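You operate a simulated robot arm through the tools that you are given. There is no shell and no other tool.

Carry out the task below with a simulated robot arm. There is one attempt and no reset: what you move stays moved.

JOB
Put the pale grey box marked "soft" from the plywood board on rack 30 on the top of the green-legged bench and the pale grey box labelled "DAY" on top of the black lamp base. Take the white sleeve from the plywood board on rack 30 and leave it on the top of the packing table. Take the gold square tube and leave it on the third shelf of rack 30 from the bottom. Take the green square tube and leave it on top of the green cone shade. Take the white ring from the plywood board on rack 30 and put it on the third shelf of rack 30 from the bottom. Take the grey ring and leave it on the top of the carpeted bench. Put the black square tube on the top of the green-legged bench away on the plywood board on rack 30. The order is free. Set down upright: pale grey box.

Only the result counts: the job must be done as asked and must still hold three seconds after the hand-in. Knocking over, shifting, dropping, spilling or breaking anything else fails it.

ROBOT AND FRAMES
A 6-joint arm with a two-finger gripper on a trunk, on a base that moves. Base frame: it is fixed to the floor where the robot stands at the start and does not move with it; the origin is under the middle of the robot, x ahead of it, y to its left, z up. Units: m, degrees, N and s.
It reaches about 1.637 m from its shoulder. Its first joint turns from -166.0 to 166.0 degrees. Places, roughly: black lamp base (15x15x6 cm) [0.8, 0.3, 0.7]; black square tube [0.25, 1, 0.75]; gold square tube [1, 0.5, 0.75]; green cone shade (15x15x14 cm) [-2.7, 0.6, 0.9]; green square tube [1, 0.5, 0.75]; grey ring [0.25, 0.75, 0.75]; pale grey box [1.25, 0.25, 0.75]; plywood board on rack 30 [1.2, 0.1, 0.7]; third shelf of rack 30 [1.1, 0.3, 1.3]; top of the carpeted bench [-2.7, 0.2, 0.8]; top of the green-legged bench [0.1, 1.2, 0.8]; top of the packing table [0.4, -1.5, 0.8]; white ring [0.75, 0.5, 0.75]; white sleeve (3x3x4 cm) [1, 0.6, 0.7]. Payload 3.43 kg.
The TCP is the grasp point between the finger pads, 0.02 m short of the fingertips. In the tool frame z runs along the fingers and y along their closing line. The gripper opens to 0.19 m; its body begins 0.248 m behind the TCP.
Orientation is told as [roll, pitch, yaw] about the base's x, y, z axes, in that order, counted from this pose: with the fingers straight down and closing along the base's y, the tool's x points along the base's -x, its y along +y and its z along -z.

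CONTROLS
- The arm moves only by the tool apply_moves. Its arguments are lists of equal length, an entry for each row: "delta_pos": the shift along the base's x, y, z in m, a list of three; "angular": the turn, a rotation vector about the base's x, y, z in degrees, a list of three; "hand": the closure in counts, from 0 (fully open) to 255 (shut). In form: {"delta_pos": [[dx, dy, dz], ...], "angular": [[rx, ry, rz], ...], "hand": [hand, ...]}. A call has 1 to 20 rows; each row shifts and turns the commanded pose from where the row before left it. Each row takes 0.2 s and may step no farther than 0.05 m and 8.6 degrees from the row before; otherwise, or with a gripper value out of range, the whole call is refused. Where a pose cannot be reached the arm comes as near as it can. A force on the tool above 40 N (or 10 N above the force at the start of the call, whichever is more), or a blocked arm, ends the call early, and 0.2 s more pass. The fingers move at their own pace (about 0.045 m/s each) and stop on an object; they squeeze with about 42 N. The grip force told is the motor's: it shows also when the fingers shut on nothing. Time passes only in rows, and 0.2 s behind the last, so rows that do not move let the fingers close. The reply holds the time, the measured pose of the TCP, the force on the tool along the base axes, the opening and the grip force, in the units named above and with some noise, with the torque about the TCP (base axes, N m) and any sound that the robot's microphone picked up.
- Cameras (640 x 400 px; columns grow to the right, rows downward): "scene" is now at [0.0207, 0.222, 1.3626]; the picture's right is [0.15, -0.99, 0.00], its down [-0.63, -0.10, -0.77] and it looks along [0.76, 0.12, -0.63] (base axes); focal length 214 px, centre (320, 200). "wrist" rides on the gripper at [0.07, -0.008, -0.288] in the tool frame; the picture's right is [0.12, 0.99, 0.00], its down [-0.96, 0.12, -0.25] and it looks along [-0.25, 0.03, 0.97] (tool axes); focal length 261 px, centre (320, 200). There is no depth. A picture from a camera that has moved, and an enlarged one, comes with that camera's place and axes in the base frame and with its lens. The place of the scene camera against the robot may be out by one fixed shift of up to 0.018 m in any direction.
- snapshot(camera): a new picture of that camera. It takes no simulated time.
- move_column(by): slides the trunk up (or, below 0, down) by that many m; the arm and the scene camera ride with it, the base frame stays. It gives what a move gives, with no picture.
- base_move(legs): drives the robot by 1 to 6 legs, each [ahead, turn to the left] in m and degrees, along the robot's own axes; the way and the turn of a leg run together, so that a leg with both is an arc; at most 1.5 m and 180 degrees a leg. The arm and the cameras ride along, it lands a little off, and it stops where it bumps. It gives what a move gives.
- head_to(pan, tilt): turns the head with the scene camera to pan (to the left, within 155 degrees either way) and tilt (down, from -29 to 69), counted from straight ahead of the robot. It gives what a move gives.
- close_up(camera, box): a new picture of the part [left, top, right, bottom] of that camera's present view, enlarged. It takes no simulated time.
- sign_off(): hands the job in; it is judged then, once.

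Nothing tells you exact positions but the pictures and the camera data. Unless the task says otherwise, let go and move clear before handing in.

The tools are called after "Emit:" as a command line: name --argument value ..., lists and objects as JSON in quotes. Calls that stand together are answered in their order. apply_moves: Moves the arm, as the interface text tells. Its arguments: {"type":"object","properties":{"delta_pos":{"type":"array"},"angular":{"type":"array"},"hand":{"type":"array"}},"required":["delta_pos","angular","hand"]} The other tools are called the same way: move_column (by) moves the trunk up or down; base_move (legs) drives the base; head_to (pan, tilt) turns the head that bears the scene camera; snapshot (camera) takes a picture; close_up (camera, box) takes an enlarged picture of a part of a camera's view; sign_off () hands the job in.

At the start:

```text
t: 0.0
tcp_pos: [0.7196, 0.0313, 1.0005]
ee_rot: [0.0, 0.0, 0.5]
force: [0.3, -0.5, -0.1]
wrist_torque: [0.0, 0.02, 0.02]
opening: 0.19
grasp_force: 0.0
trunk travel left (down, up): [-0.175, 0.065]
robot x, y, heading: [-0.004, 0.0244, -0.0]
head pan, tilt (commanded): [8.8, 39.4]
```

scene: 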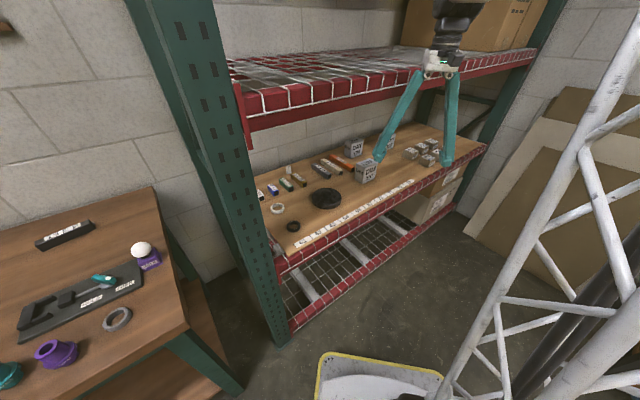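
wrist: 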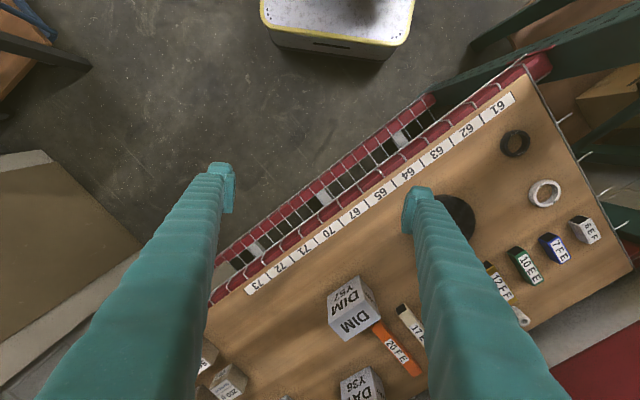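

I see rack 30 ahead with the plywood board holding boxes, tubes, rings and a black lamp base; the green-legged bench is at the left. I'll look closer before moving anything.

Emit:
close_up --camera "scene" --box '[250, 130, 410, 230]'

Emit:
close_up --camera "scene" --box '[340, 110, 500, 210]'

Emit:
close_up --camera "scene" --box '[0, 200, 240, 400]'

Emit:
close_up --camera "wrist" --box '[200, 200, 640, 400]'

Emit:
close_up --camera "wrist" --box '[440, 100, 640, 330]'

```text
4.00 times, centred on (330, 180) of scene
camera zoom: at [0.0207, 0.222, 1.3626], right [0.15, -0.99, 0.0], down [-0.63, -0.1, -0.77], along [0.76, 0.12, -0.63], focal length 858 px, centre (280, 280)
```

zoom: 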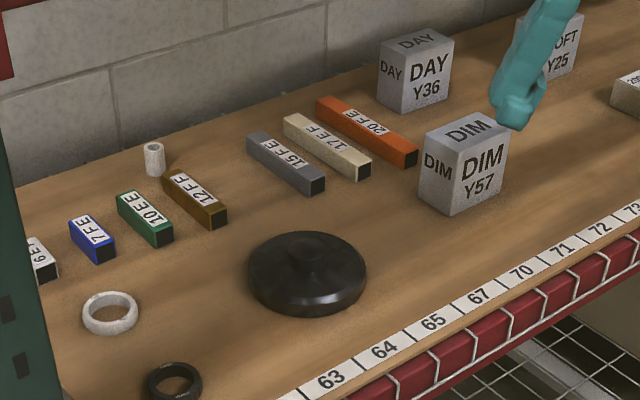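

```text
4.00 times, centred on (420, 160) of scene
camera zoom: at [0.0207, 0.222, 1.3626], right [0.15, -0.99, 0.0], down [-0.63, -0.1, -0.77], along [0.76, 0.12, -0.63], focal length 858 px, centre (-80, 360)
```

zoom: 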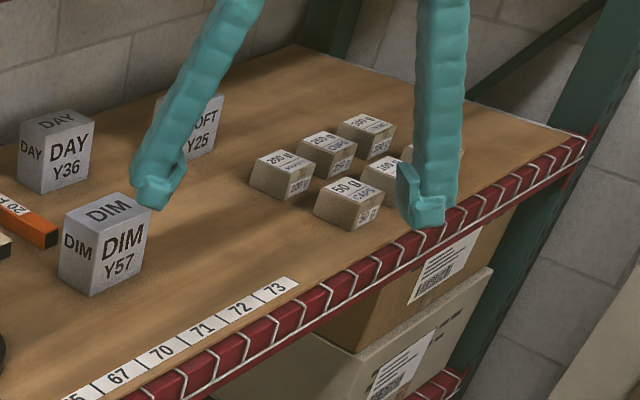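

```text
2.00 times, centred on (120, 300) of scene
camera zoom: at [0.0207, 0.222, 1.3626], right [0.15, -0.99, 0.0], down [-0.63, -0.1, -0.77], along [0.76, 0.12, -0.63], focal length 429 px, centre (720, 0)
```

zoom: 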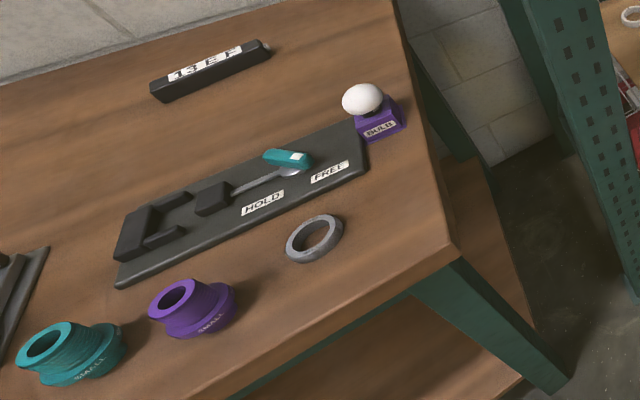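

```text
1.45 times, centred on (420, 300) of wrist
camera zoom: at [0.6483, 0.0219, 1.287], right [-0.13, 0.99, 0.0], down [0.96, 0.12, 0.25], along [0.25, 0.03, -0.97], focal length 379 px, centre (174, 54)
```

zoom: 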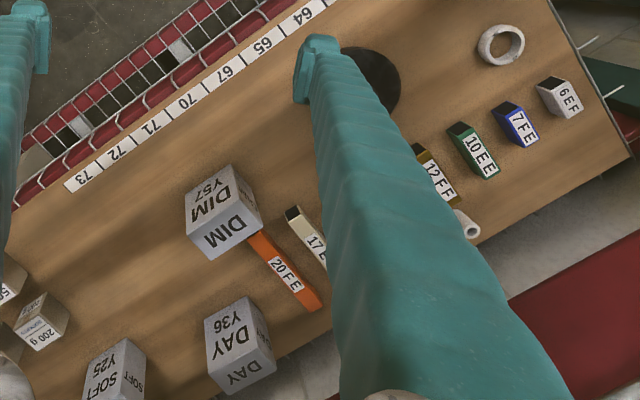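

```text
1.74 times, centred on (540, 215) of wrist
camera zoom: at [0.6483, 0.0219, 1.287], right [-0.13, 0.99, 0.0], down [0.96, 0.12, 0.25], along [0.25, 0.03, -0.97], focal length 453 px, centre (-63, 174)
```

zoom: 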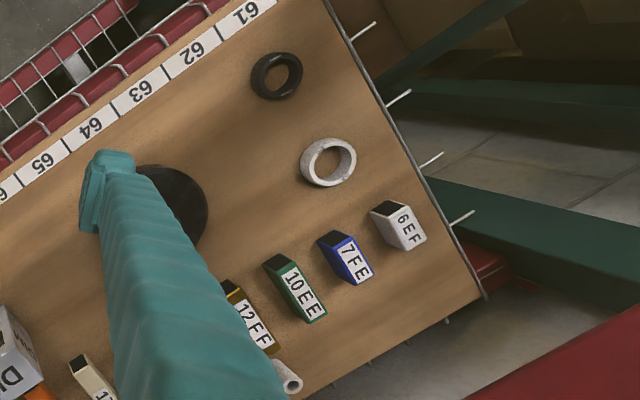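

The plywood board (z≈0.70) runs diagonally at about 45° with the tubes, rings and boxes on it; rack 30's wire-mesh third shelf is above it. I'll look around at the other places (packing table, carpeted bench) by turning the head.

Emit:
head_to --pan -75 --tilt 25

Emit:
snapshot --camera "scene"

Emit:
head_to --pan 155 --tilt 20

Emit:
snapshot --camera "scene"

Emit:
head_to --pan 80 --tilt 35

Emit:
snapshot --camera "scene"

Emit:
head_to --pan -150 --tilt 25

Emit:
snapshot --camera "scene"

Emit:
head_to --pan 15 --tilt 0

Emit:
snapshot --camera "scene"

```text
t: 1.6
tcp_pos: [0.7186, 0.0311, 1.0004]
ee_rot: [-0.1, 0.0, 0.5]
force: [0.6, -0.2, 0.1]
wrist_torque: [-0.01, -0.01, -0.01]
opening: 0.1902
grasp_force: 0.0
trunk travel left (down, up): [-0.175, 0.065]
robot x, y, heading: [-0.0042, 0.0244, -0.1]
head pan, tilt (commanded): [-75.0, 25.0]
```

```text
taken
camera scene: at [-0.0398, 0.1199, 1.385], right [-0.97, -0.26, 0.0], down [-0.11, 0.41, -0.91], along [0.23, -0.88, -0.42], focal length 214 px, centre (320, 200)
```

scene: 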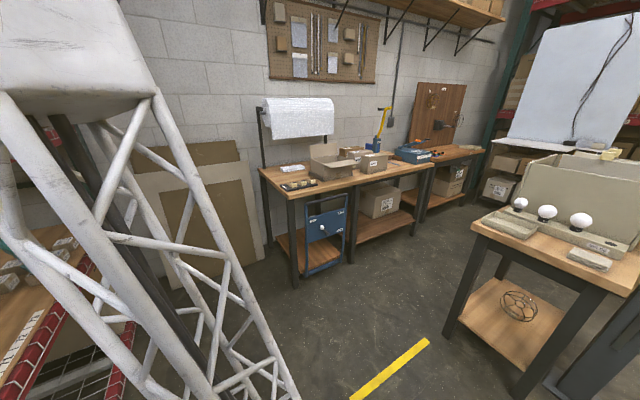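

```text
t: 4.8
tcp_pos: [0.7197, 0.0312, 0.999]
ee_rot: [0.1, 0.1, 0.5]
force: [-0.5, 0.2, -0.6]
wrist_torque: [0.01, 0.0, 0.0]
opening: 0.1899
grasp_force: 0.1
trunk travel left (down, up): [-0.175, 0.065]
robot x, y, heading: [-0.0025, 0.0268, 0.0]
head pan, tilt (commanded): [154.7, 20.0]
```

```text
taken
camera scene: at [-0.1479, 0.2487, 1.3931], right [0.43, 0.9, 0.0], down [0.31, -0.15, -0.94], along [-0.85, 0.4, -0.34], focal length 214 px, centre (320, 200)
```

scene: 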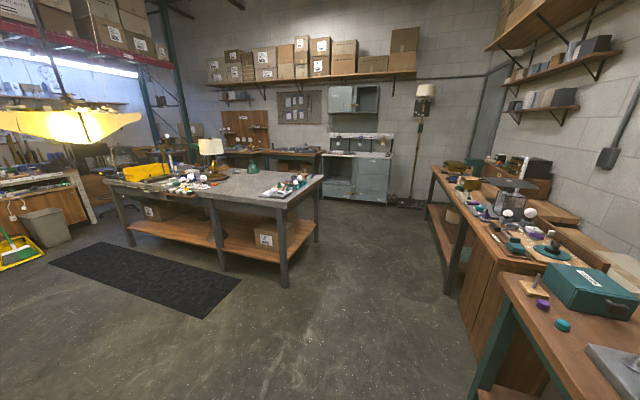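

```text
t: 6.3
tcp_pos: [0.7199, 0.0314, 1.0]
ee_rot: [0.0, 0.1, 0.4]
force: [-0.2, -0.2, 0.9]
wrist_torque: [0.01, 0.04, 0.03]
opening: 0.1899
grasp_force: 0.1
trunk travel left (down, up): [-0.175, 0.065]
robot x, y, heading: [0.0034, 0.0242, -0.0]
head pan, tilt (commanded): [80.0, 35.0]
```

```text
taken
camera scene: at [-0.0485, 0.2956, 1.3693], right [0.98, -0.17, 0.0], down [-0.1, -0.56, -0.82], along [0.14, 0.81, -0.57], focal length 214 px, centre (320, 200)
```

scene: 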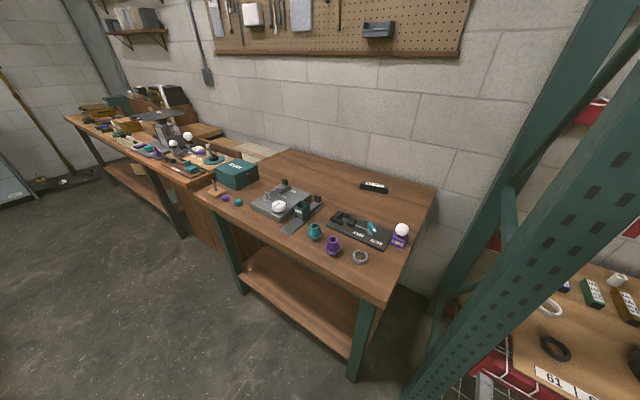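

```text
t: 9.6
tcp_pos: [0.7187, 0.0295, 0.9988]
ee_rot: [0.0, 0.0, 0.5]
force: [0.2, 0.3, 0.3]
wrist_torque: [0.01, -0.03, -0.02]
opening: 0.1902
grasp_force: 0.1
trunk travel left (down, up): [-0.175, 0.065]
robot x, y, heading: [0.0017, 0.0244, -0.0]
head pan, tilt (commanded): [-150.0, 25.0]
```

```text
taken
camera scene: at [-0.1435, 0.1628, 1.3851], right [-0.5, 0.87, 0.0], down [0.37, 0.21, -0.91], along [-0.78, -0.45, -0.42], focal length 214 px, centre (320, 200)
```

scene: 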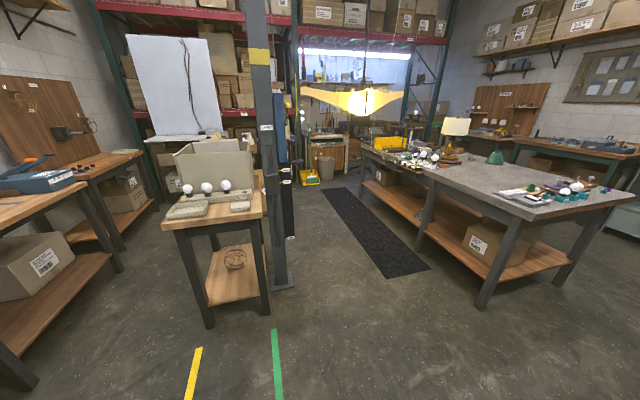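

```text
t: 12.1
tcp_pos: [0.7208, 0.0321, 0.9992]
ee_rot: [0.0, 0.0, 0.5]
force: [-0.3, -0.3, 0.4]
wrist_torque: [-0.01, 0.01, 0.02]
opening: 0.19
grasp_force: 0.0
trunk travel left (down, up): [-0.175, 0.065]
robot x, y, heading: [0.0007, 0.0249, -0.1]
head pan, tilt (commanded): [15.0, 0.0]
```

```text
taken
camera scene: at [0.0232, 0.2321, 1.4254], right [0.26, -0.97, 0.0], down [0.0, 0.0, -1.0], along [0.97, 0.26, 0.0], focal length 214 px, centre (320, 200)
```

scene: 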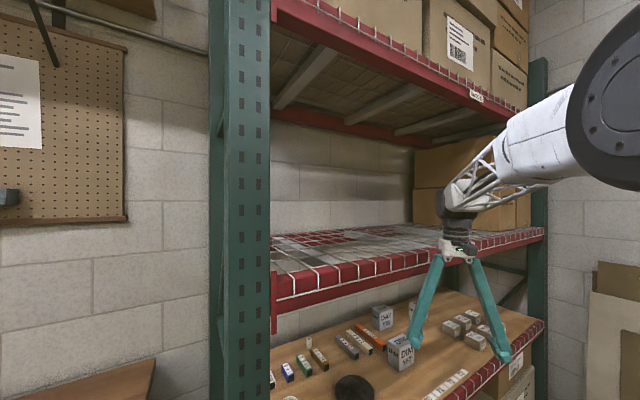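

The carpeted bench is the grey-topped one behind me with the green cone shade on it, and the packing table is to the right. Now I'll yaw and tilt the gripper to face the rack so the wrist camera can look at the board.

Emit:
apply_moves --delta_pos '[[-0.02, 0, 0], [-0.02, 0, 0], [0, 0, 0], [0, 0, 0], [0, 0, 0], [0, 0, 0], [0, 0, 0], [0, 0, 0], [0, 0, 0], [0, 0, 0], [0, 0, 0], [0, 0, 0]]' --angular '[[0, 0, 7.3], [0, 0, 7.3], [0, 0, 7.3], [0, 0, 7.3], [0, 0, 7.3], [0, 0, 7.3], [5.74, -5.58, 0], [5.74, -5.58, 0], [5.74, -5.58, 0], [5.74, -5.58, 0], [5.74, -5.58, 0], [0, 0, 0]]' --hand '[0, 0, 0, 0, 0, 0, 0, 0, 0, 0, 0, 0]'

Emit:
snapshot --camera "wrist"

Emit:
snapshot --camera "scene"

```text
t: 14.7
tcp_pos: [0.68, 0.0313, 0.9995]
ee_rot: [1.2, -40.1, 43.9]
force: [-0.2, 0.1, -0.6]
wrist_torque: [0.01, 0.01, 0.0]
opening: 0.1902
grasp_force: 0.0
trunk travel left (down, up): [-0.175, 0.065]
robot x, y, heading: [-0.0006, 0.0246, 0.2]
head pan, tilt (commanded): [15.0, 0.0]
```

```text
taken
camera wrist: at [0.5174, -0.1453, 1.1743], right [-0.76, 0.64, -0.06], down [0.34, 0.48, 0.81], along [0.55, 0.6, -0.58], focal length 261 px, centre (320, 200)
```

wrist: 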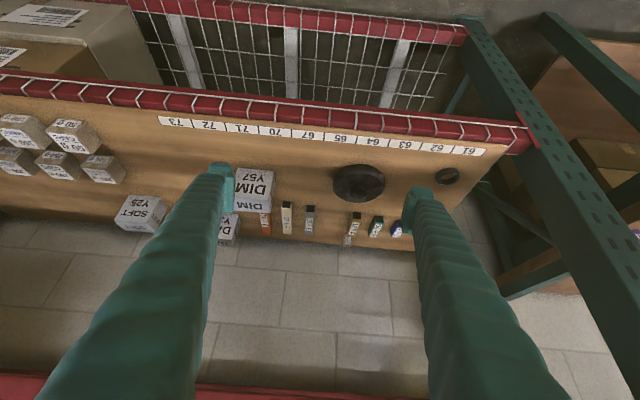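

```text
taken
camera scene: at [0.0232, 0.2322, 1.4254], right [0.26, -0.97, 0.0], down [0.0, 0.0, -1.0], along [0.97, 0.26, 0.0], focal length 214 px, centre (320, 200)
```

scene: 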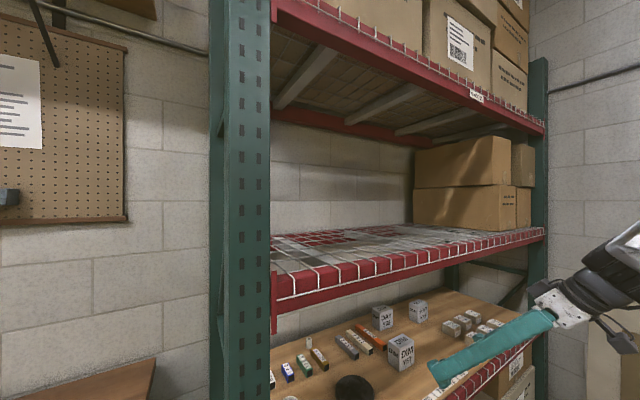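

The wrist camera (image upside-down) shows the board's items clearly with label strip 61–73 along the front edge. I'll zoom in to measure the items.

Emit:
close_up --camera "wrist" --box '[220, 140, 420, 260]'

Emit:
close_up --camera "wrist" --box '[0, 100, 220, 240]'

Emit:
close_up --camera "scene" --box '[260, 190, 560, 320]'

Emit:
close_up --camera "scene" --box '[260, 280, 460, 400]'

```text
3.20 times, centred on (320, 200) of wrist
camera zoom: at [0.5174, -0.1453, 1.1743], right [-0.76, 0.64, -0.06], down [0.34, 0.48, 0.81], along [0.55, 0.6, -0.58], focal length 834 px, centre (320, 200)
```

zoom: 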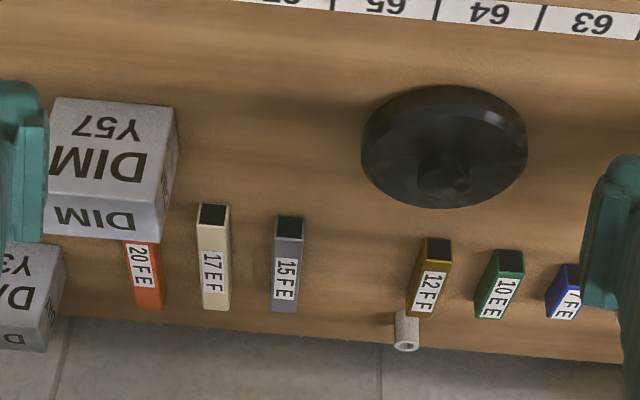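

```text
2.86 times, centred on (110, 170) of wrist
camera zoom: at [0.5174, -0.1453, 1.1743], right [-0.76, 0.64, -0.06], down [0.34, 0.48, 0.81], along [0.55, 0.6, -0.58], focal length 745 px, centre (920, 286)
```

zoom: 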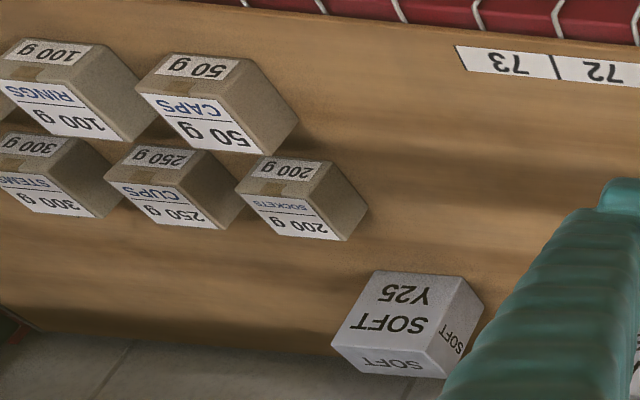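

```text
2.13 times, centred on (410, 255) of scene
camera zoom: at [0.0232, 0.2322, 1.4254], right [0.26, -0.97, 0.0], down [0.0, 0.0, -1.0], along [0.97, 0.26, 0.0], focal length 458 px, centre (128, 83)
```

zoom: 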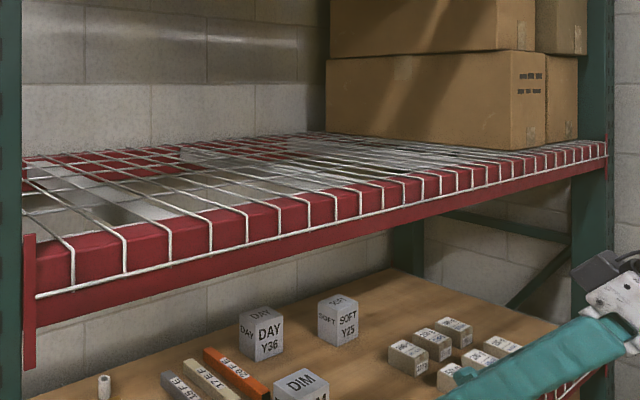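

```text
3.20 times, centred on (360, 340) of scene
camera zoom: at [0.0232, 0.2322, 1.4254], right [0.26, -0.97, 0.0], down [0.0, 0.0, -1.0], along [0.97, 0.26, 0.0], focal length 686 px, centre (192, -248)
```

zoom: 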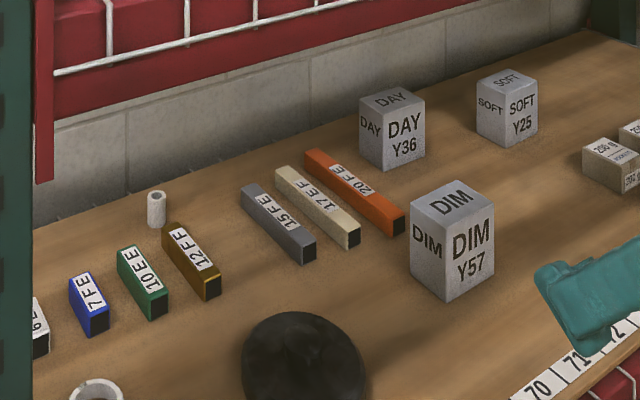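

I'll inspect the fingertips' shape and the lamp base up close, since the gaps between tubes are small.

Emit:
close_up --camera "wrist" --box '[380, 150, 480, 230]'

Emit:
close_up --camera "wrist" --box '[320, 150, 400, 210]'

Emit:
close_up --camera "scene" --box '[420, 210, 640, 400]'

```text
5.00 times, centred on (430, 190) of wrist
camera zoom: at [0.5174, -0.1453, 1.1743], right [-0.76, 0.64, -0.06], down [0.34, 0.48, 0.81], along [0.55, 0.6, -0.58], focal length 1303 px, centre (-230, 250)
```

zoom: 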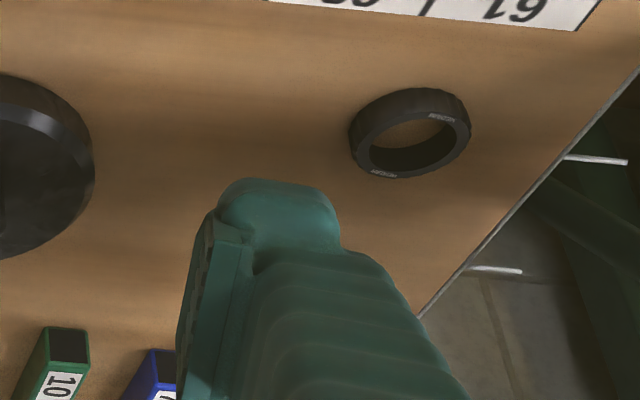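

```text
6.67 times, centred on (360, 180) of wrist
camera zoom: at [0.5174, -0.1453, 1.1743], right [-0.76, 0.64, -0.06], down [0.34, 0.48, 0.81], along [0.55, 0.6, -0.58], focal length 1738 px, centre (53, 333)
```

zoom: 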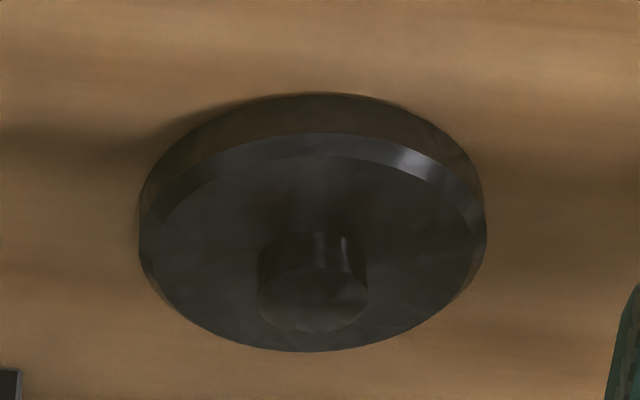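

```text
2.11 times, centred on (530, 305) of scene
camera zoom: at [0.0232, 0.2322, 1.4254], right [0.26, -0.97, 0.0], down [0.0, 0.0, -1.0], along [0.97, 0.26, 0.0], focal length 452 px, centre (-122, -21)
```

zoom: 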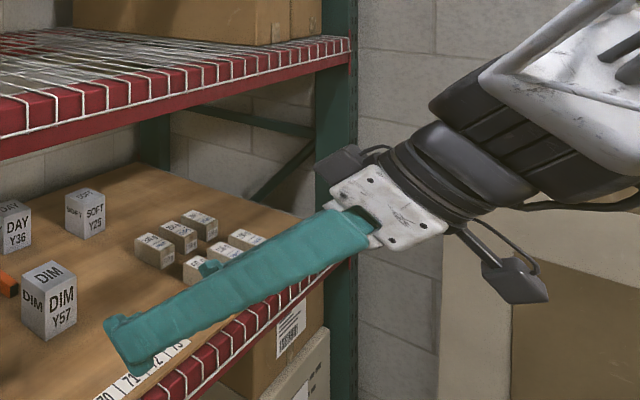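

The lamp base has a flat hub about 4.4 cm wide, and the fingertips look thick. I'll half-close the fingers to see how wide they are at a narrow opening.

Emit:
apply_moves --delta_pos '[[0, 0, 0], [0, 0, 0], [0, 0, 0], [0, 0, 0], [0, 0, 0], [0, 0, 0], [0, 0, 0], [0, 0, 0]]' --angular '[[0, 0, 0], [0, 0, 0], [0, 0, 0], [0, 0, 0], [0, 0, 0], [0, 0, 0], [0, 0, 0], [0, 0, 0]]' --hand '[190, 190, 190, 190, 190, 190, 190, 190]'

Emit:
snapshot --camera "wrist"

Emit:
close_up --camera "wrist" --box '[260, 150, 380, 230]'

Emit:
close_up --camera "scene" --box '[420, 210, 640, 400]'

```text
t: 16.5
tcp_pos: [0.6806, 0.0299, 1.0012]
ee_rot: [1.4, -39.9, 44.0]
force: [0.2, 0.4, -0.7]
wrist_torque: [-0.01, 0.01, -0.01]
opening: 0.0485
grasp_force: 0.2
trunk travel left (down, up): [-0.175, 0.065]
robot x, y, heading: [-0.0006, 0.0223, -0.0]
head pan, tilt (commanded): [15.0, 0.0]
```

```text
taken
camera wrist: at [0.5176, -0.1453, 1.1745], right [-0.76, 0.64, -0.06], down [0.34, 0.48, 0.81], along [0.55, 0.6, -0.58], focal length 261 px, centre (320, 200)
```

wrist: 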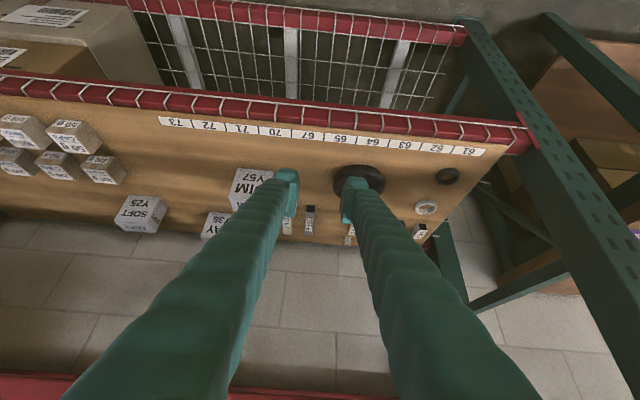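

```text
5.00 times, centred on (320, 190) of wrist
camera zoom: at [0.5176, -0.1453, 1.1745], right [-0.76, 0.64, -0.06], down [0.34, 0.48, 0.81], along [0.55, 0.6, -0.58], focal length 1303 px, centre (320, 250)
```

zoom: 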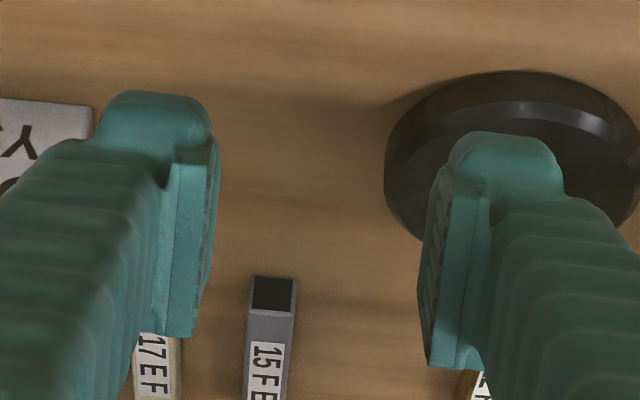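

```text
2.11 times, centred on (530, 305) of scene
camera zoom: at [0.0232, 0.2321, 1.4254], right [0.26, -0.97, 0.0], down [0.0, 0.0, -1.0], along [0.97, 0.26, 0.0], focal length 452 px, centre (-122, -21)
```

zoom: 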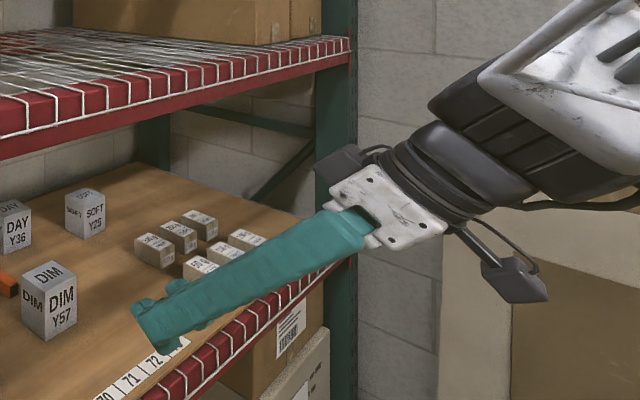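

Opening is linear with counts, and fingers are about 3 cm thick at the tips. I'll look at the arm's own configuration with the head camera to judge clearance under the upper shelf.

Emit:
head_to --pan -35 --tilt 0

Emit:
snapshot --camera "scene"

Emit:
head_to --pan -80 --tilt 0

Emit:
snapshot --camera "scene"

Emit:
head_to --pan -40 --tilt 50

Emit:
snapshot --camera "scene"

```text
t: 17.7
tcp_pos: [0.6804, 0.031, 1.001]
ee_rot: [1.3, -40.0, 43.8]
force: [-0.7, -0.2, 0.8]
wrist_torque: [0.03, 0.0, -0.01]
opening: 0.0482
grasp_force: 0.0
trunk travel left (down, up): [-0.175, 0.065]
robot x, y, heading: [-0.0006, 0.0252, -0.3]
head pan, tilt (commanded): [-35.0, 0.0]
```

```text
taken
camera scene: at [0.01, 0.1573, 1.4254], right [-0.57, -0.82, 0.0], down [0.0, 0.0, -1.0], along [0.82, -0.57, 0.0], focal length 214 px, centre (320, 200)
```

scene: 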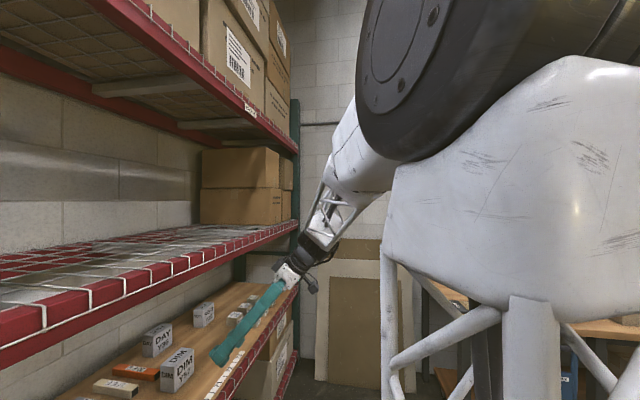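

```text
t: 18.8
tcp_pos: [0.6809, 0.0305, 1.0]
ee_rot: [1.3, -40.0, 43.8]
force: [-0.6, -0.2, 0.4]
wrist_torque: [-0.03, -0.05, -0.03]
opening: 0.0484
grasp_force: 0.0
trunk travel left (down, up): [-0.175, 0.065]
robot x, y, heading: [-0.0005, 0.0234, -0.1]
head pan, tilt (commanded): [-80.0, 0.0]
```

```text
taken
camera scene: at [-0.0481, 0.1202, 1.4254], right [-0.98, -0.17, 0.0], down [0.0, 0.0, -1.0], along [0.17, -0.98, 0.0], focal length 214 px, centre (320, 200)
```

scene: 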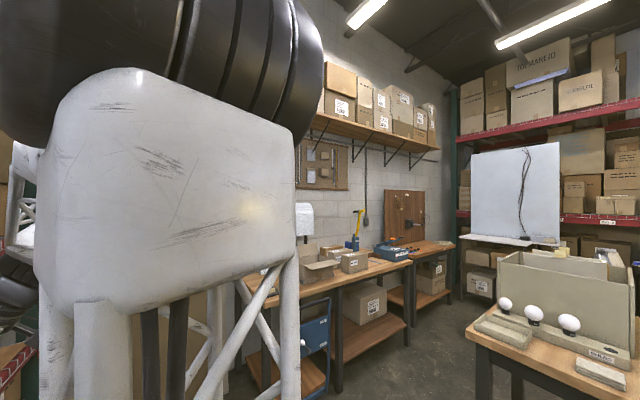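

```text
t: 20.0
tcp_pos: [0.6815, 0.0311, 0.9998]
ee_rot: [1.2, -40.0, 43.9]
force: [-0.8, -0.1, 0.6]
wrist_torque: [0.01, -0.03, 0.0]
opening: 0.0482
grasp_force: 0.1
trunk travel left (down, up): [-0.175, 0.065]
robot x, y, heading: [-0.0018, 0.0257, -0.0]
head pan, tilt (commanded): [-40.0, 50.0]
```

```text
taken
camera scene: at [0.0018, 0.1431, 1.3902], right [-0.71, -0.71, 0.0], down [-0.26, 0.26, -0.93], along [0.66, -0.66, -0.37], focal length 214 px, centre (320, 200)
```

scene: 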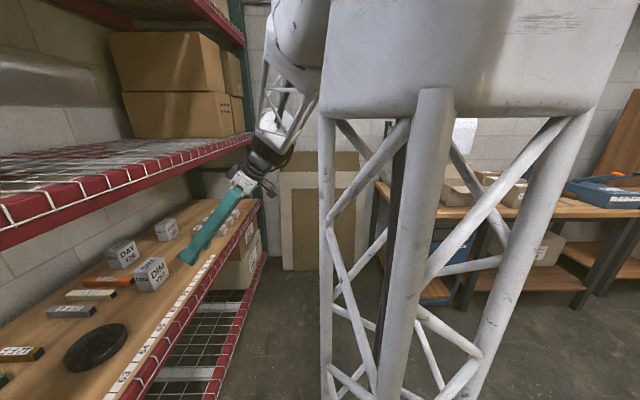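

The shoulder sits high (about z=1.55) on the tower, so for flat reaching under the shelf I want to stand further back and face the rack squarely. I'll retract the arm and drive to a spot about 0.85 m in front of the rack.

Emit:
apply_moves --delta_pos '[[-0.02, 0, 0.02], [-0.02, 0, 0.02], [-0.02, 0, 0.02], [-0.02, 0, 0.02], [-0.02, 0, 0.02], [-0.02, 0, 0.02], [0, 0, 0]]' --angular '[[0, 0, -7.3], [0, 0, -7.3], [0, 0, -7.3], [0, 0, -7.3], [0, 0, -7.3], [0, 0, -7.3], [0, 0, 0]]' --hand '[190, 190, 190, 190, 190, 190, 190]'

Emit:
base_move --legs '[[0, -68]]'

Emit:
head_to --pan 0 --tilt 45

Emit:
snapshot --camera "scene"

```text
t: 21.6
tcp_pos: [0.562, 0.0306, 1.1199]
ee_rot: [1.2, -40.1, 0.0]
force: [-0.5, 0.4, -0.1]
wrist_torque: [0.01, -0.01, -0.01]
opening: 0.0485
grasp_force: 0.1
trunk travel left (down, up): [-0.175, 0.065]
robot x, y, heading: [0.0004, 0.0263, 0.1]
head pan, tilt (commanded): [-40.0, 50.0]
```

```text
t: 25.1
tcp_pos: [0.2095, -0.4975, 1.1186]
ee_rot: [1.3, -39.9, -68.6]
force: [0.0, 0.9, 0.6]
wrist_torque: [0.02, 0.01, 0.03]
opening: 0.0483
grasp_force: 0.1
trunk travel left (down, up): [-0.175, 0.065]
robot x, y, heading: [-0.002, 0.0244, -68.6]
head pan, tilt (commanded): [-40.0, 50.0]
```

```text
t: 26.2
tcp_pos: [0.2085, -0.495, 1.1193]
ee_rot: [1.3, -40.0, -68.7]
force: [0.5, 0.3, 0.5]
wrist_torque: [-0.05, 0.01, 0.01]
opening: 0.0482
grasp_force: 0.1
trunk travel left (down, up): [-0.175, 0.065]
robot x, y, heading: [0.0018, 0.025, -68.7]
head pan, tilt (commanded): [0.0, 45.0]
```

```text
taken
camera scene: at [0.1889, 0.0627, 1.3545], right [-0.93, -0.36, 0.0], down [-0.26, 0.66, -0.71], along [0.26, -0.66, -0.71], focal length 214 px, centre (320, 200)
```

scene: 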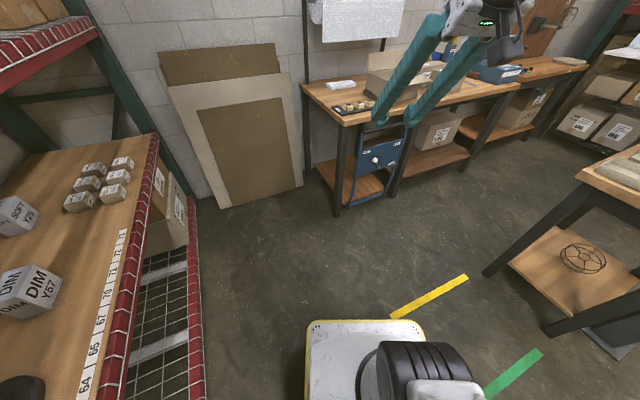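

The floor ahead is free, with the packing table beyond. I'll drive forward 0.57 m and turn left to face the rack.

Emit:
base_move --legs '[[0.57, 0], [0, 114]]'

Emit:
head_to --pan 0 --tilt 30

Emit:
snapshot --camera "scene"

Emit:
snapshot --camera "wrist"

```text
t: 34.5
tcp_pos: [0.5982, -0.104, 1.1187]
ee_rot: [1.4, -39.9, 46.2]
force: [0.3, 0.1, 0.3]
wrist_torque: [-0.02, 0.03, -0.05]
opening: 0.0484
grasp_force: 0.2
trunk travel left (down, up): [-0.175, 0.065]
robot x, y, heading: [0.21, -0.5116, 46.3]
head pan, tilt (commanded): [0.0, 45.0]
```

```text
t: 35.3
tcp_pos: [0.597, -0.1038, 1.1196]
ee_rot: [1.4, -40.1, 46.1]
force: [0.0, -0.7, 0.1]
wrist_torque: [0.0, 0.0, -0.03]
opening: 0.0482
grasp_force: 0.1
trunk travel left (down, up): [-0.175, 0.065]
robot x, y, heading: [0.21, -0.5146, 46.2]
head pan, tilt (commanded): [0.0, 30.0]
```

```text
taken
camera scene: at [0.0859, -0.3672, 1.377], right [0.72, -0.69, 0.0], down [-0.35, -0.36, -0.87], along [0.6, 0.62, -0.5], focal length 214 px, centre (320, 200)
```

scene: 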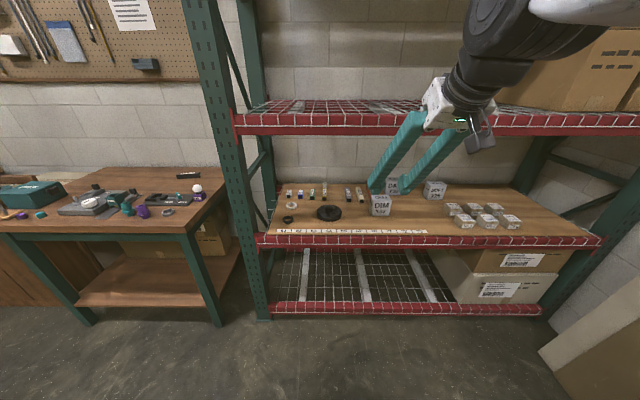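

```text
taken
camera wrist: at [0.4423, -0.286, 1.2935], right [-0.79, 0.61, -0.06], down [0.32, 0.49, 0.81], along [0.53, 0.62, -0.58], focal length 261 px, centre (320, 200)
```

wrist: 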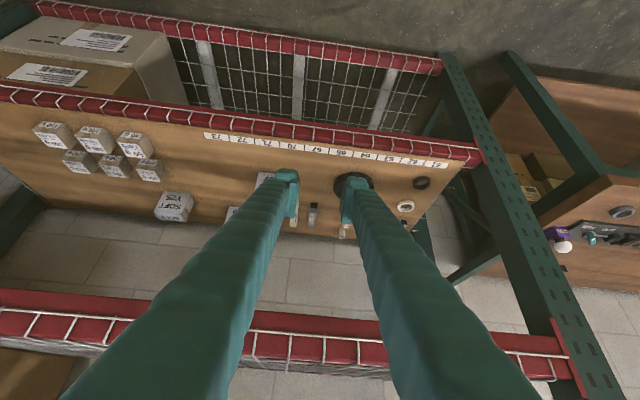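

I now see the whole rack squarely, robot at (0.21, -0.51) heading 46°. I'll lower the trunk for flatter reaching and tilt the tool more, then look again.

Emit:
move_column --by -0.15

Emit:
apply_moves --delta_pos '[[0, 0, 0], [0, 0, 0], [0, 0, 0]]' --angular '[[3.58, -3.52, 0], [4.28, -4.2, 0], [0, 0, 0]]' --hand '[190, 190, 190]'

Emit:
snapshot --camera "scene"

Emit:
snapshot --camera "wrist"

```text
t: 37.0
tcp_pos: [0.598, -0.1038, 0.9688]
ee_rot: [1.3, -40.1, 46.1]
force: [-0.3, 0.1, 0.1]
wrist_torque: [-0.04, 0.0, -0.01]
opening: 0.0485
grasp_force: 0.0
trunk travel left (down, up): [-0.025, 0.215]
robot x, y, heading: [0.2128, -0.5109, 46.1]
head pan, tilt (commanded): [0.0, 30.0]
```

```text
t: 37.9
tcp_pos: [0.5974, -0.1036, 0.9679]
ee_rot: [1.1, -51.1, 46.3]
force: [-0.2, 0.1, -0.7]
wrist_torque: [-0.01, 0.01, 0.01]
opening: 0.0485
grasp_force: 0.0
trunk travel left (down, up): [-0.025, 0.215]
robot x, y, heading: [0.2122, -0.5131, 46.2]
head pan, tilt (commanded): [0.0, 30.0]
```

```text
taken
camera scene: at [0.086, -0.3671, 1.2271], right [0.72, -0.69, 0.0], down [-0.35, -0.36, -0.87], along [0.6, 0.62, -0.5], focal length 214 px, centre (320, 200)
```

scene: 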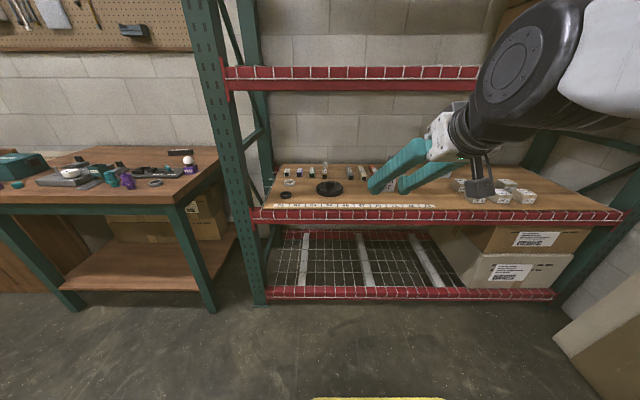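

```text
taken
camera wrist: at [0.4218, -0.3068, 1.0942], right [-0.78, 0.62, -0.08], down [0.2, 0.37, 0.91], along [0.59, 0.69, -0.42], focal length 261 px, centre (320, 200)
```

wrist: 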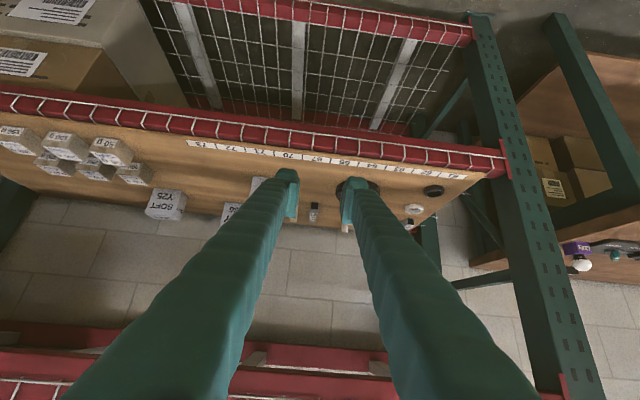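

The elbow stays well outside the rack. I'll move the gripper in under the shelf toward the gold tube in steps, above the lamp base.

Emit:
apply_moves --delta_pos '[[0.016, 0.0409, -0.0138], [0.016, 0.0409, -0.0138], [0.016, 0.0409, -0.0138], [0.016, 0.0409, -0.0138], [0.016, 0.0409, -0.0138], [0.016, 0.0409, -0.0138], [0.016, 0.0409, -0.0138], [0.016, 0.0409, -0.0138], [0.016, 0.0409, -0.0138], [0.016, 0.0409, -0.0138]]' --angular '[[0, 0, 0], [0, 0, 0], [0, 0, 0], [0, 0, 0], [0, 0, 0], [0, 0, 0], [0, 0, 0], [0, 0, 0], [0, 0, 0], [0, 0, 0]]' --hand '[190, 190, 190, 190, 190, 190, 190, 190, 190, 190]'

Emit:
snapshot --camera "scene"

Emit:
snapshot --camera "wrist"

```text
t: 40.0
tcp_pos: [0.7596, 0.3042, 0.831]
ee_rot: [1.1, -51.1, 46.2]
force: [-0.7, -1.0, 1.3]
wrist_torque: [-0.05, 0.08, 0.02]
opening: 0.0483
grasp_force: 0.2
trunk travel left (down, up): [-0.025, 0.215]
robot x, y, heading: [0.212, -0.5102, 46.3]
head pan, tilt (commanded): [0.0, 30.0]
```

```text
taken
camera scene: at [0.0857, -0.3676, 1.2271], right [0.72, -0.69, 0.0], down [-0.35, -0.36, -0.87], along [0.6, 0.62, -0.5], focal length 214 px, centre (320, 200)
```

scene: 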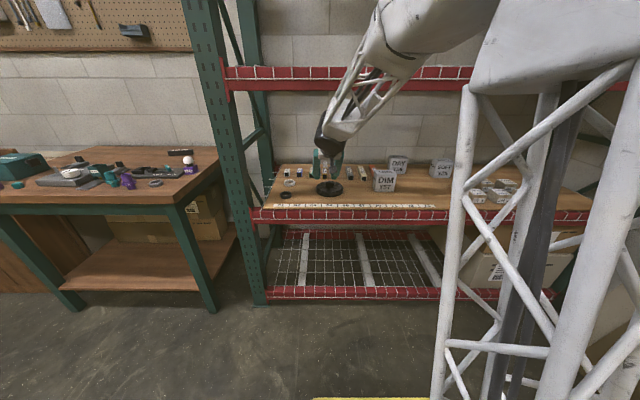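

```text
taken
camera wrist: at [0.5825, 0.1008, 0.9567], right [-0.78, 0.62, -0.08], down [0.2, 0.37, 0.91], along [0.59, 0.69, -0.42], focal length 261 px, centre (320, 200)
```

wrist: 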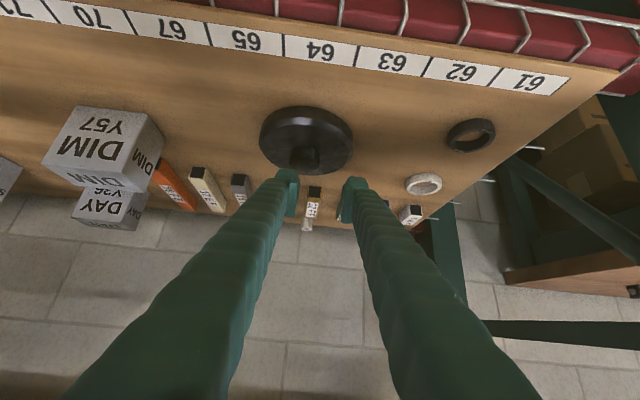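

The forearm drops steeply just in front of the shelf beam, so reaching deeper from here would hit it. I'll back the base up 0.22 m and lower the trunk fully so the arm reaches in flatter.

Emit:
base_move --legs '[[-0.22, 0]]'

Emit:
move_column --by -0.025

Emit:
head_to --pan -10 --tilt 15

Emit:
snapshot --camera "scene"

Emit:
snapshot --camera "wrist"

```text
t: 41.7
tcp_pos: [0.6068, 0.1475, 0.8301]
ee_rot: [1.1, -51.0, 46.4]
force: [-1.2, -1.0, -0.2]
wrist_torque: [-0.02, 0.02, 0.02]
opening: 0.0485
grasp_force: 0.2
trunk travel left (down, up): [-0.025, 0.215]
robot x, y, heading: [0.0549, -0.6717, 46.1]
head pan, tilt (commanded): [0.0, 30.0]
```

```text
t: 42.4
tcp_pos: [0.6059, 0.1476, 0.8049]
ee_rot: [1.2, -51.0, 46.4]
force: [-0.3, 0.0, 0.6]
wrist_torque: [-0.01, 0.03, -0.03]
opening: 0.0483
grasp_force: 0.0
trunk travel left (down, up): [0.0, 0.24]
robot x, y, heading: [0.0624, -0.668, 45.9]
head pan, tilt (commanded): [0.0, 30.0]
```

```text
t: 43.2
tcp_pos: [0.6059, 0.1471, 0.8063]
ee_rot: [1.1, -51.1, 46.3]
force: [0.0, 0.9, 1.6]
wrist_torque: [0.02, 0.0, 0.01]
opening: 0.0486
grasp_force: 0.1
trunk travel left (down, up): [0.0, 0.24]
robot x, y, heading: [0.0606, -0.6666, 46.1]
head pan, tilt (commanded): [-10.0, 15.0]
```

```text
taken
camera scene: at [-0.0533, -0.5352, 1.2262], right [0.59, -0.81, 0.0], down [-0.21, -0.15, -0.97], along [0.78, 0.57, -0.26], focal length 214 px, centre (320, 200)
```

scene: 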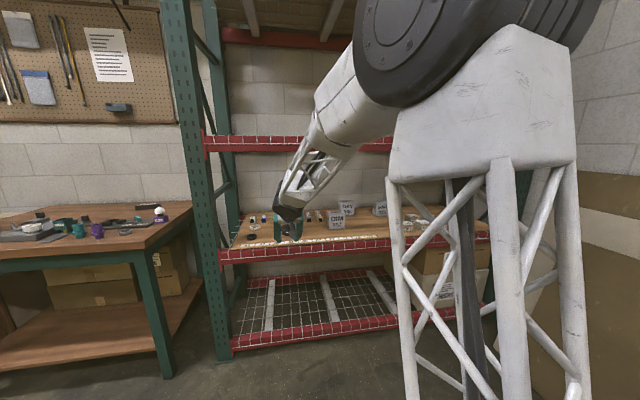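

```text
taken
camera wrist: at [0.4297, -0.0563, 0.931], right [-0.78, 0.62, -0.08], down [0.2, 0.37, 0.9], along [0.59, 0.69, -0.42], focal length 261 px, centre (320, 200)
```

wrist: 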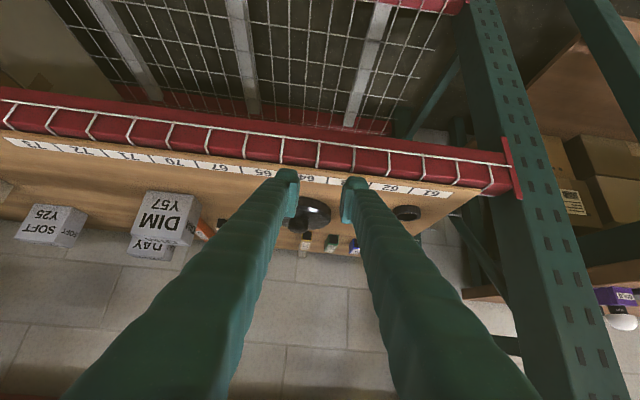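

I'll look upward with the head to understand the arm's shape before reaching deeper.

Emit:
head_to --pan -25 --tilt -29

Emit:
snapshot --camera "scene"

Emit:
head_to --pan -75 --tilt -29

Emit:
snapshot --camera "scene"

```text
t: 44.3
tcp_pos: [0.6039, 0.1482, 0.805]
ee_rot: [1.1, -51.0, 46.4]
force: [0.1, 0.8, -0.2]
wrist_torque: [-0.03, 0.02, 0.0]
opening: 0.0485
grasp_force: 0.2
trunk travel left (down, up): [0.0, 0.24]
robot x, y, heading: [0.0625, -0.6687, 46.4]
head pan, tilt (commanded): [-25.0, -28.6]
```

```text
taken
camera scene: at [-0.0662, -0.5662, 1.2905], right [0.36, -0.93, 0.0], down [0.45, 0.17, -0.88], along [0.82, 0.32, 0.48], focal length 214 px, centre (320, 200)
```

scene: 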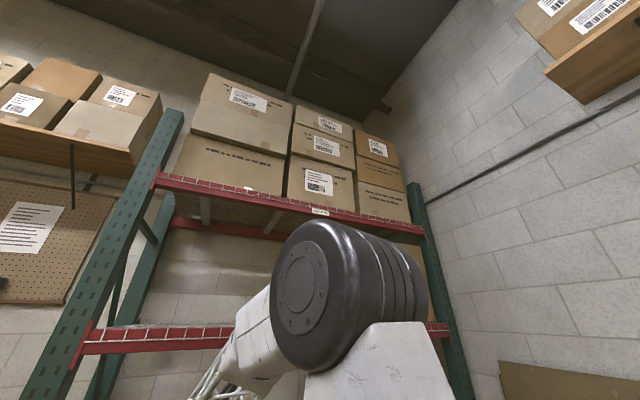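

```text
t: 45.5
tcp_pos: [0.6052, 0.1477, 0.8054]
ee_rot: [1.1, -51.0, 46.5]
force: [0.9, 1.2, -0.1]
wrist_torque: [0.0, 0.01, 0.0]
opening: 0.0485
grasp_force: 0.1
trunk travel left (down, up): [0.0, 0.24]
robot x, y, heading: [0.0612, -0.6689, 46.1]
head pan, tilt (commanded): [-75.0, -28.6]
```

```text
taken
camera scene: at [-0.07, -0.6227, 1.2905], right [-0.48, -0.88, 0.0], down [0.42, -0.23, -0.88], along [0.77, -0.42, 0.48], focal length 214 px, centre (320, 200)
```

scene: 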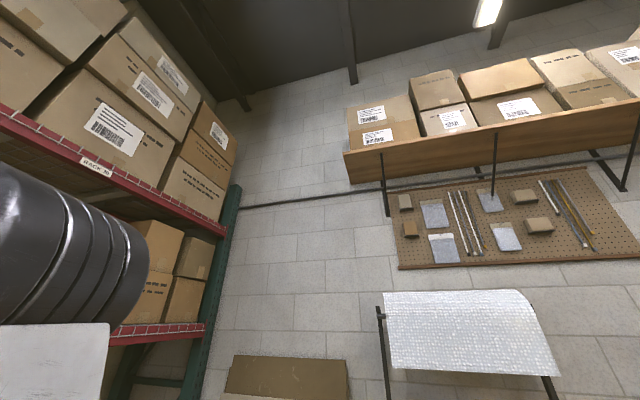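

The white truss "tower" is actually the upper arm with the elbow at about z=1.32, so stretching out flattens the forearm. I'll move in to a pre-grasp point 13 cm short of the gold tube.

Emit:
apply_moves --delta_pos '[[0.0318, 0.0333, 0.0025], [0.0318, 0.0333, 0.0025], [0.0318, 0.0333, 0.0025], [0.0318, 0.0333, 0.0025], [0.0318, 0.0333, 0.0025], [0.0318, 0.0333, 0.0025], [0.0318, 0.0333, 0], [0.0318, 0.0333, 0]]' --angular '[[0, 0, 0], [0, 0, 0], [0, 0, 0], [0, 0, 0], [0, 0, 0], [0, 0, 0], [0, 0, 0], [0, 0, 0]]' --hand '[190, 190, 190, 190, 190, 190, 190, 190]'

Emit:
head_to --pan 0 --tilt 15

Emit:
snapshot --camera "scene"

Emit:
snapshot --camera "wrist"

Emit:
close_up --camera "wrist" --box '[240, 150, 400, 250]'

```text
t: 47.3
tcp_pos: [0.8585, 0.4128, 0.823]
ee_rot: [1.0, -51.1, 46.5]
force: [0.1, -0.1, 1.9]
wrist_torque: [-0.14, 0.11, 0.0]
opening: 0.0487
grasp_force: 0.0
trunk travel left (down, up): [0.0, 0.24]
robot x, y, heading: [0.062, -0.6732, 46.1]
head pan, tilt (commanded): [-75.0, -28.6]
```

```text
t: 48.8
tcp_pos: [0.859, 0.4138, 0.8208]
ee_rot: [1.1, -50.9, 46.3]
force: [-0.7, 0.3, 0.5]
wrist_torque: [0.0, -0.01, -0.01]
opening: 0.0483
grasp_force: 0.0
trunk travel left (down, up): [0.0, 0.24]
robot x, y, heading: [0.0579, -0.6703, 46.3]
head pan, tilt (commanded): [0.0, 15.0]
```

```text
taken
camera scene: at [-0.0639, -0.523, 1.2263], right [0.72, -0.69, 0.0], down [-0.18, -0.19, -0.97], along [0.67, 0.7, -0.26], focal length 214 px, centre (320, 200)
```

scene: 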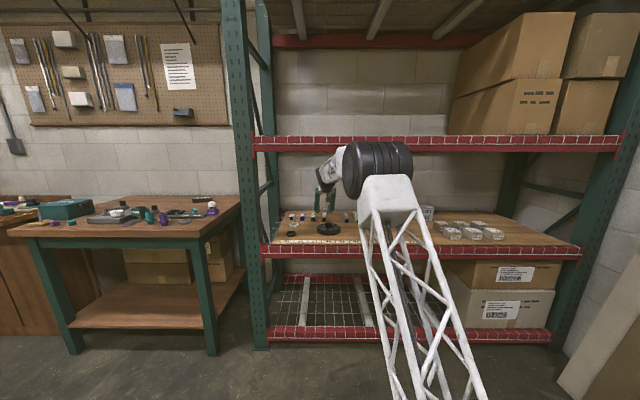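

```text
taken
camera wrist: at [0.6838, 0.2095, 0.9468], right [-0.78, 0.62, -0.08], down [0.2, 0.37, 0.9], along [0.59, 0.69, -0.42], focal length 261 px, centre (320, 200)
```

wrist: 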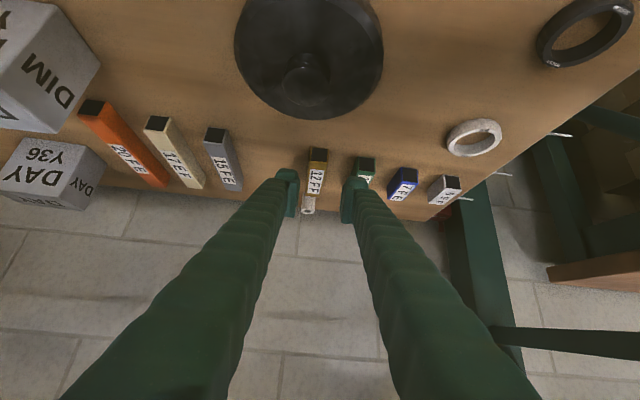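

```text
4.00 times, centred on (320, 200) of wrist
camera zoom: at [0.6838, 0.2095, 0.9468], right [-0.78, 0.62, -0.08], down [0.2, 0.37, 0.9], along [0.59, 0.69, -0.42], focal length 1043 px, centre (320, 200)
```

zoom: 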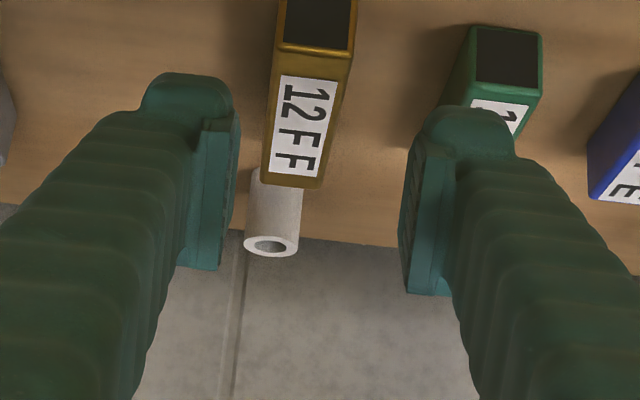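

The gold tube (12FF) is between the fingers' lines, centre about (0.953, 0.508). I'll descend along the tool axis around it, stopping slightly high to check.

Emit:
apply_moves --delta_pos '[[0.022, 0.021, -0.022], [0.022, 0.021, -0.022], [0.022, 0.021, -0.022], [0.013, 0.0135, -0.0145], [0.008, 0.008, -0.008]]' --angular '[[0, 0, 0], [0, 0, 0], [0, 0, 0], [0, 0, 0], [0, 0, 0]]' --hand '[199, 199, 199, 199, 199]'

Emit:
close_up --camera "wrist" --box '[240, 150, 400, 250]'

```text
t: 50.0
tcp_pos: [0.9459, 0.4988, 0.7353]
ee_rot: [1.1, -51.2, 46.5]
force: [-3.8, -3.2, 10.0]
wrist_torque: [-0.34, -0.12, -0.22]
opening: 0.0416
grasp_force: 0.0
trunk travel left (down, up): [0.0, 0.24]
robot x, y, heading: [0.0606, -0.6711, 45.9]
head pan, tilt (commanded): [0.0, 15.0]
```

```text
4.00 times, centred on (320, 200) of wrist
camera zoom: at [0.77, 0.2954, 0.8594], right [-0.78, 0.62, -0.08], down [0.2, 0.37, 0.91], along [0.59, 0.69, -0.42], focal length 1043 px, centre (320, 200)
```

zoom: 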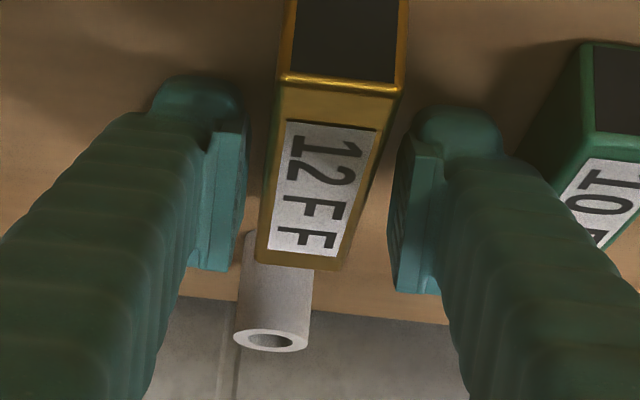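

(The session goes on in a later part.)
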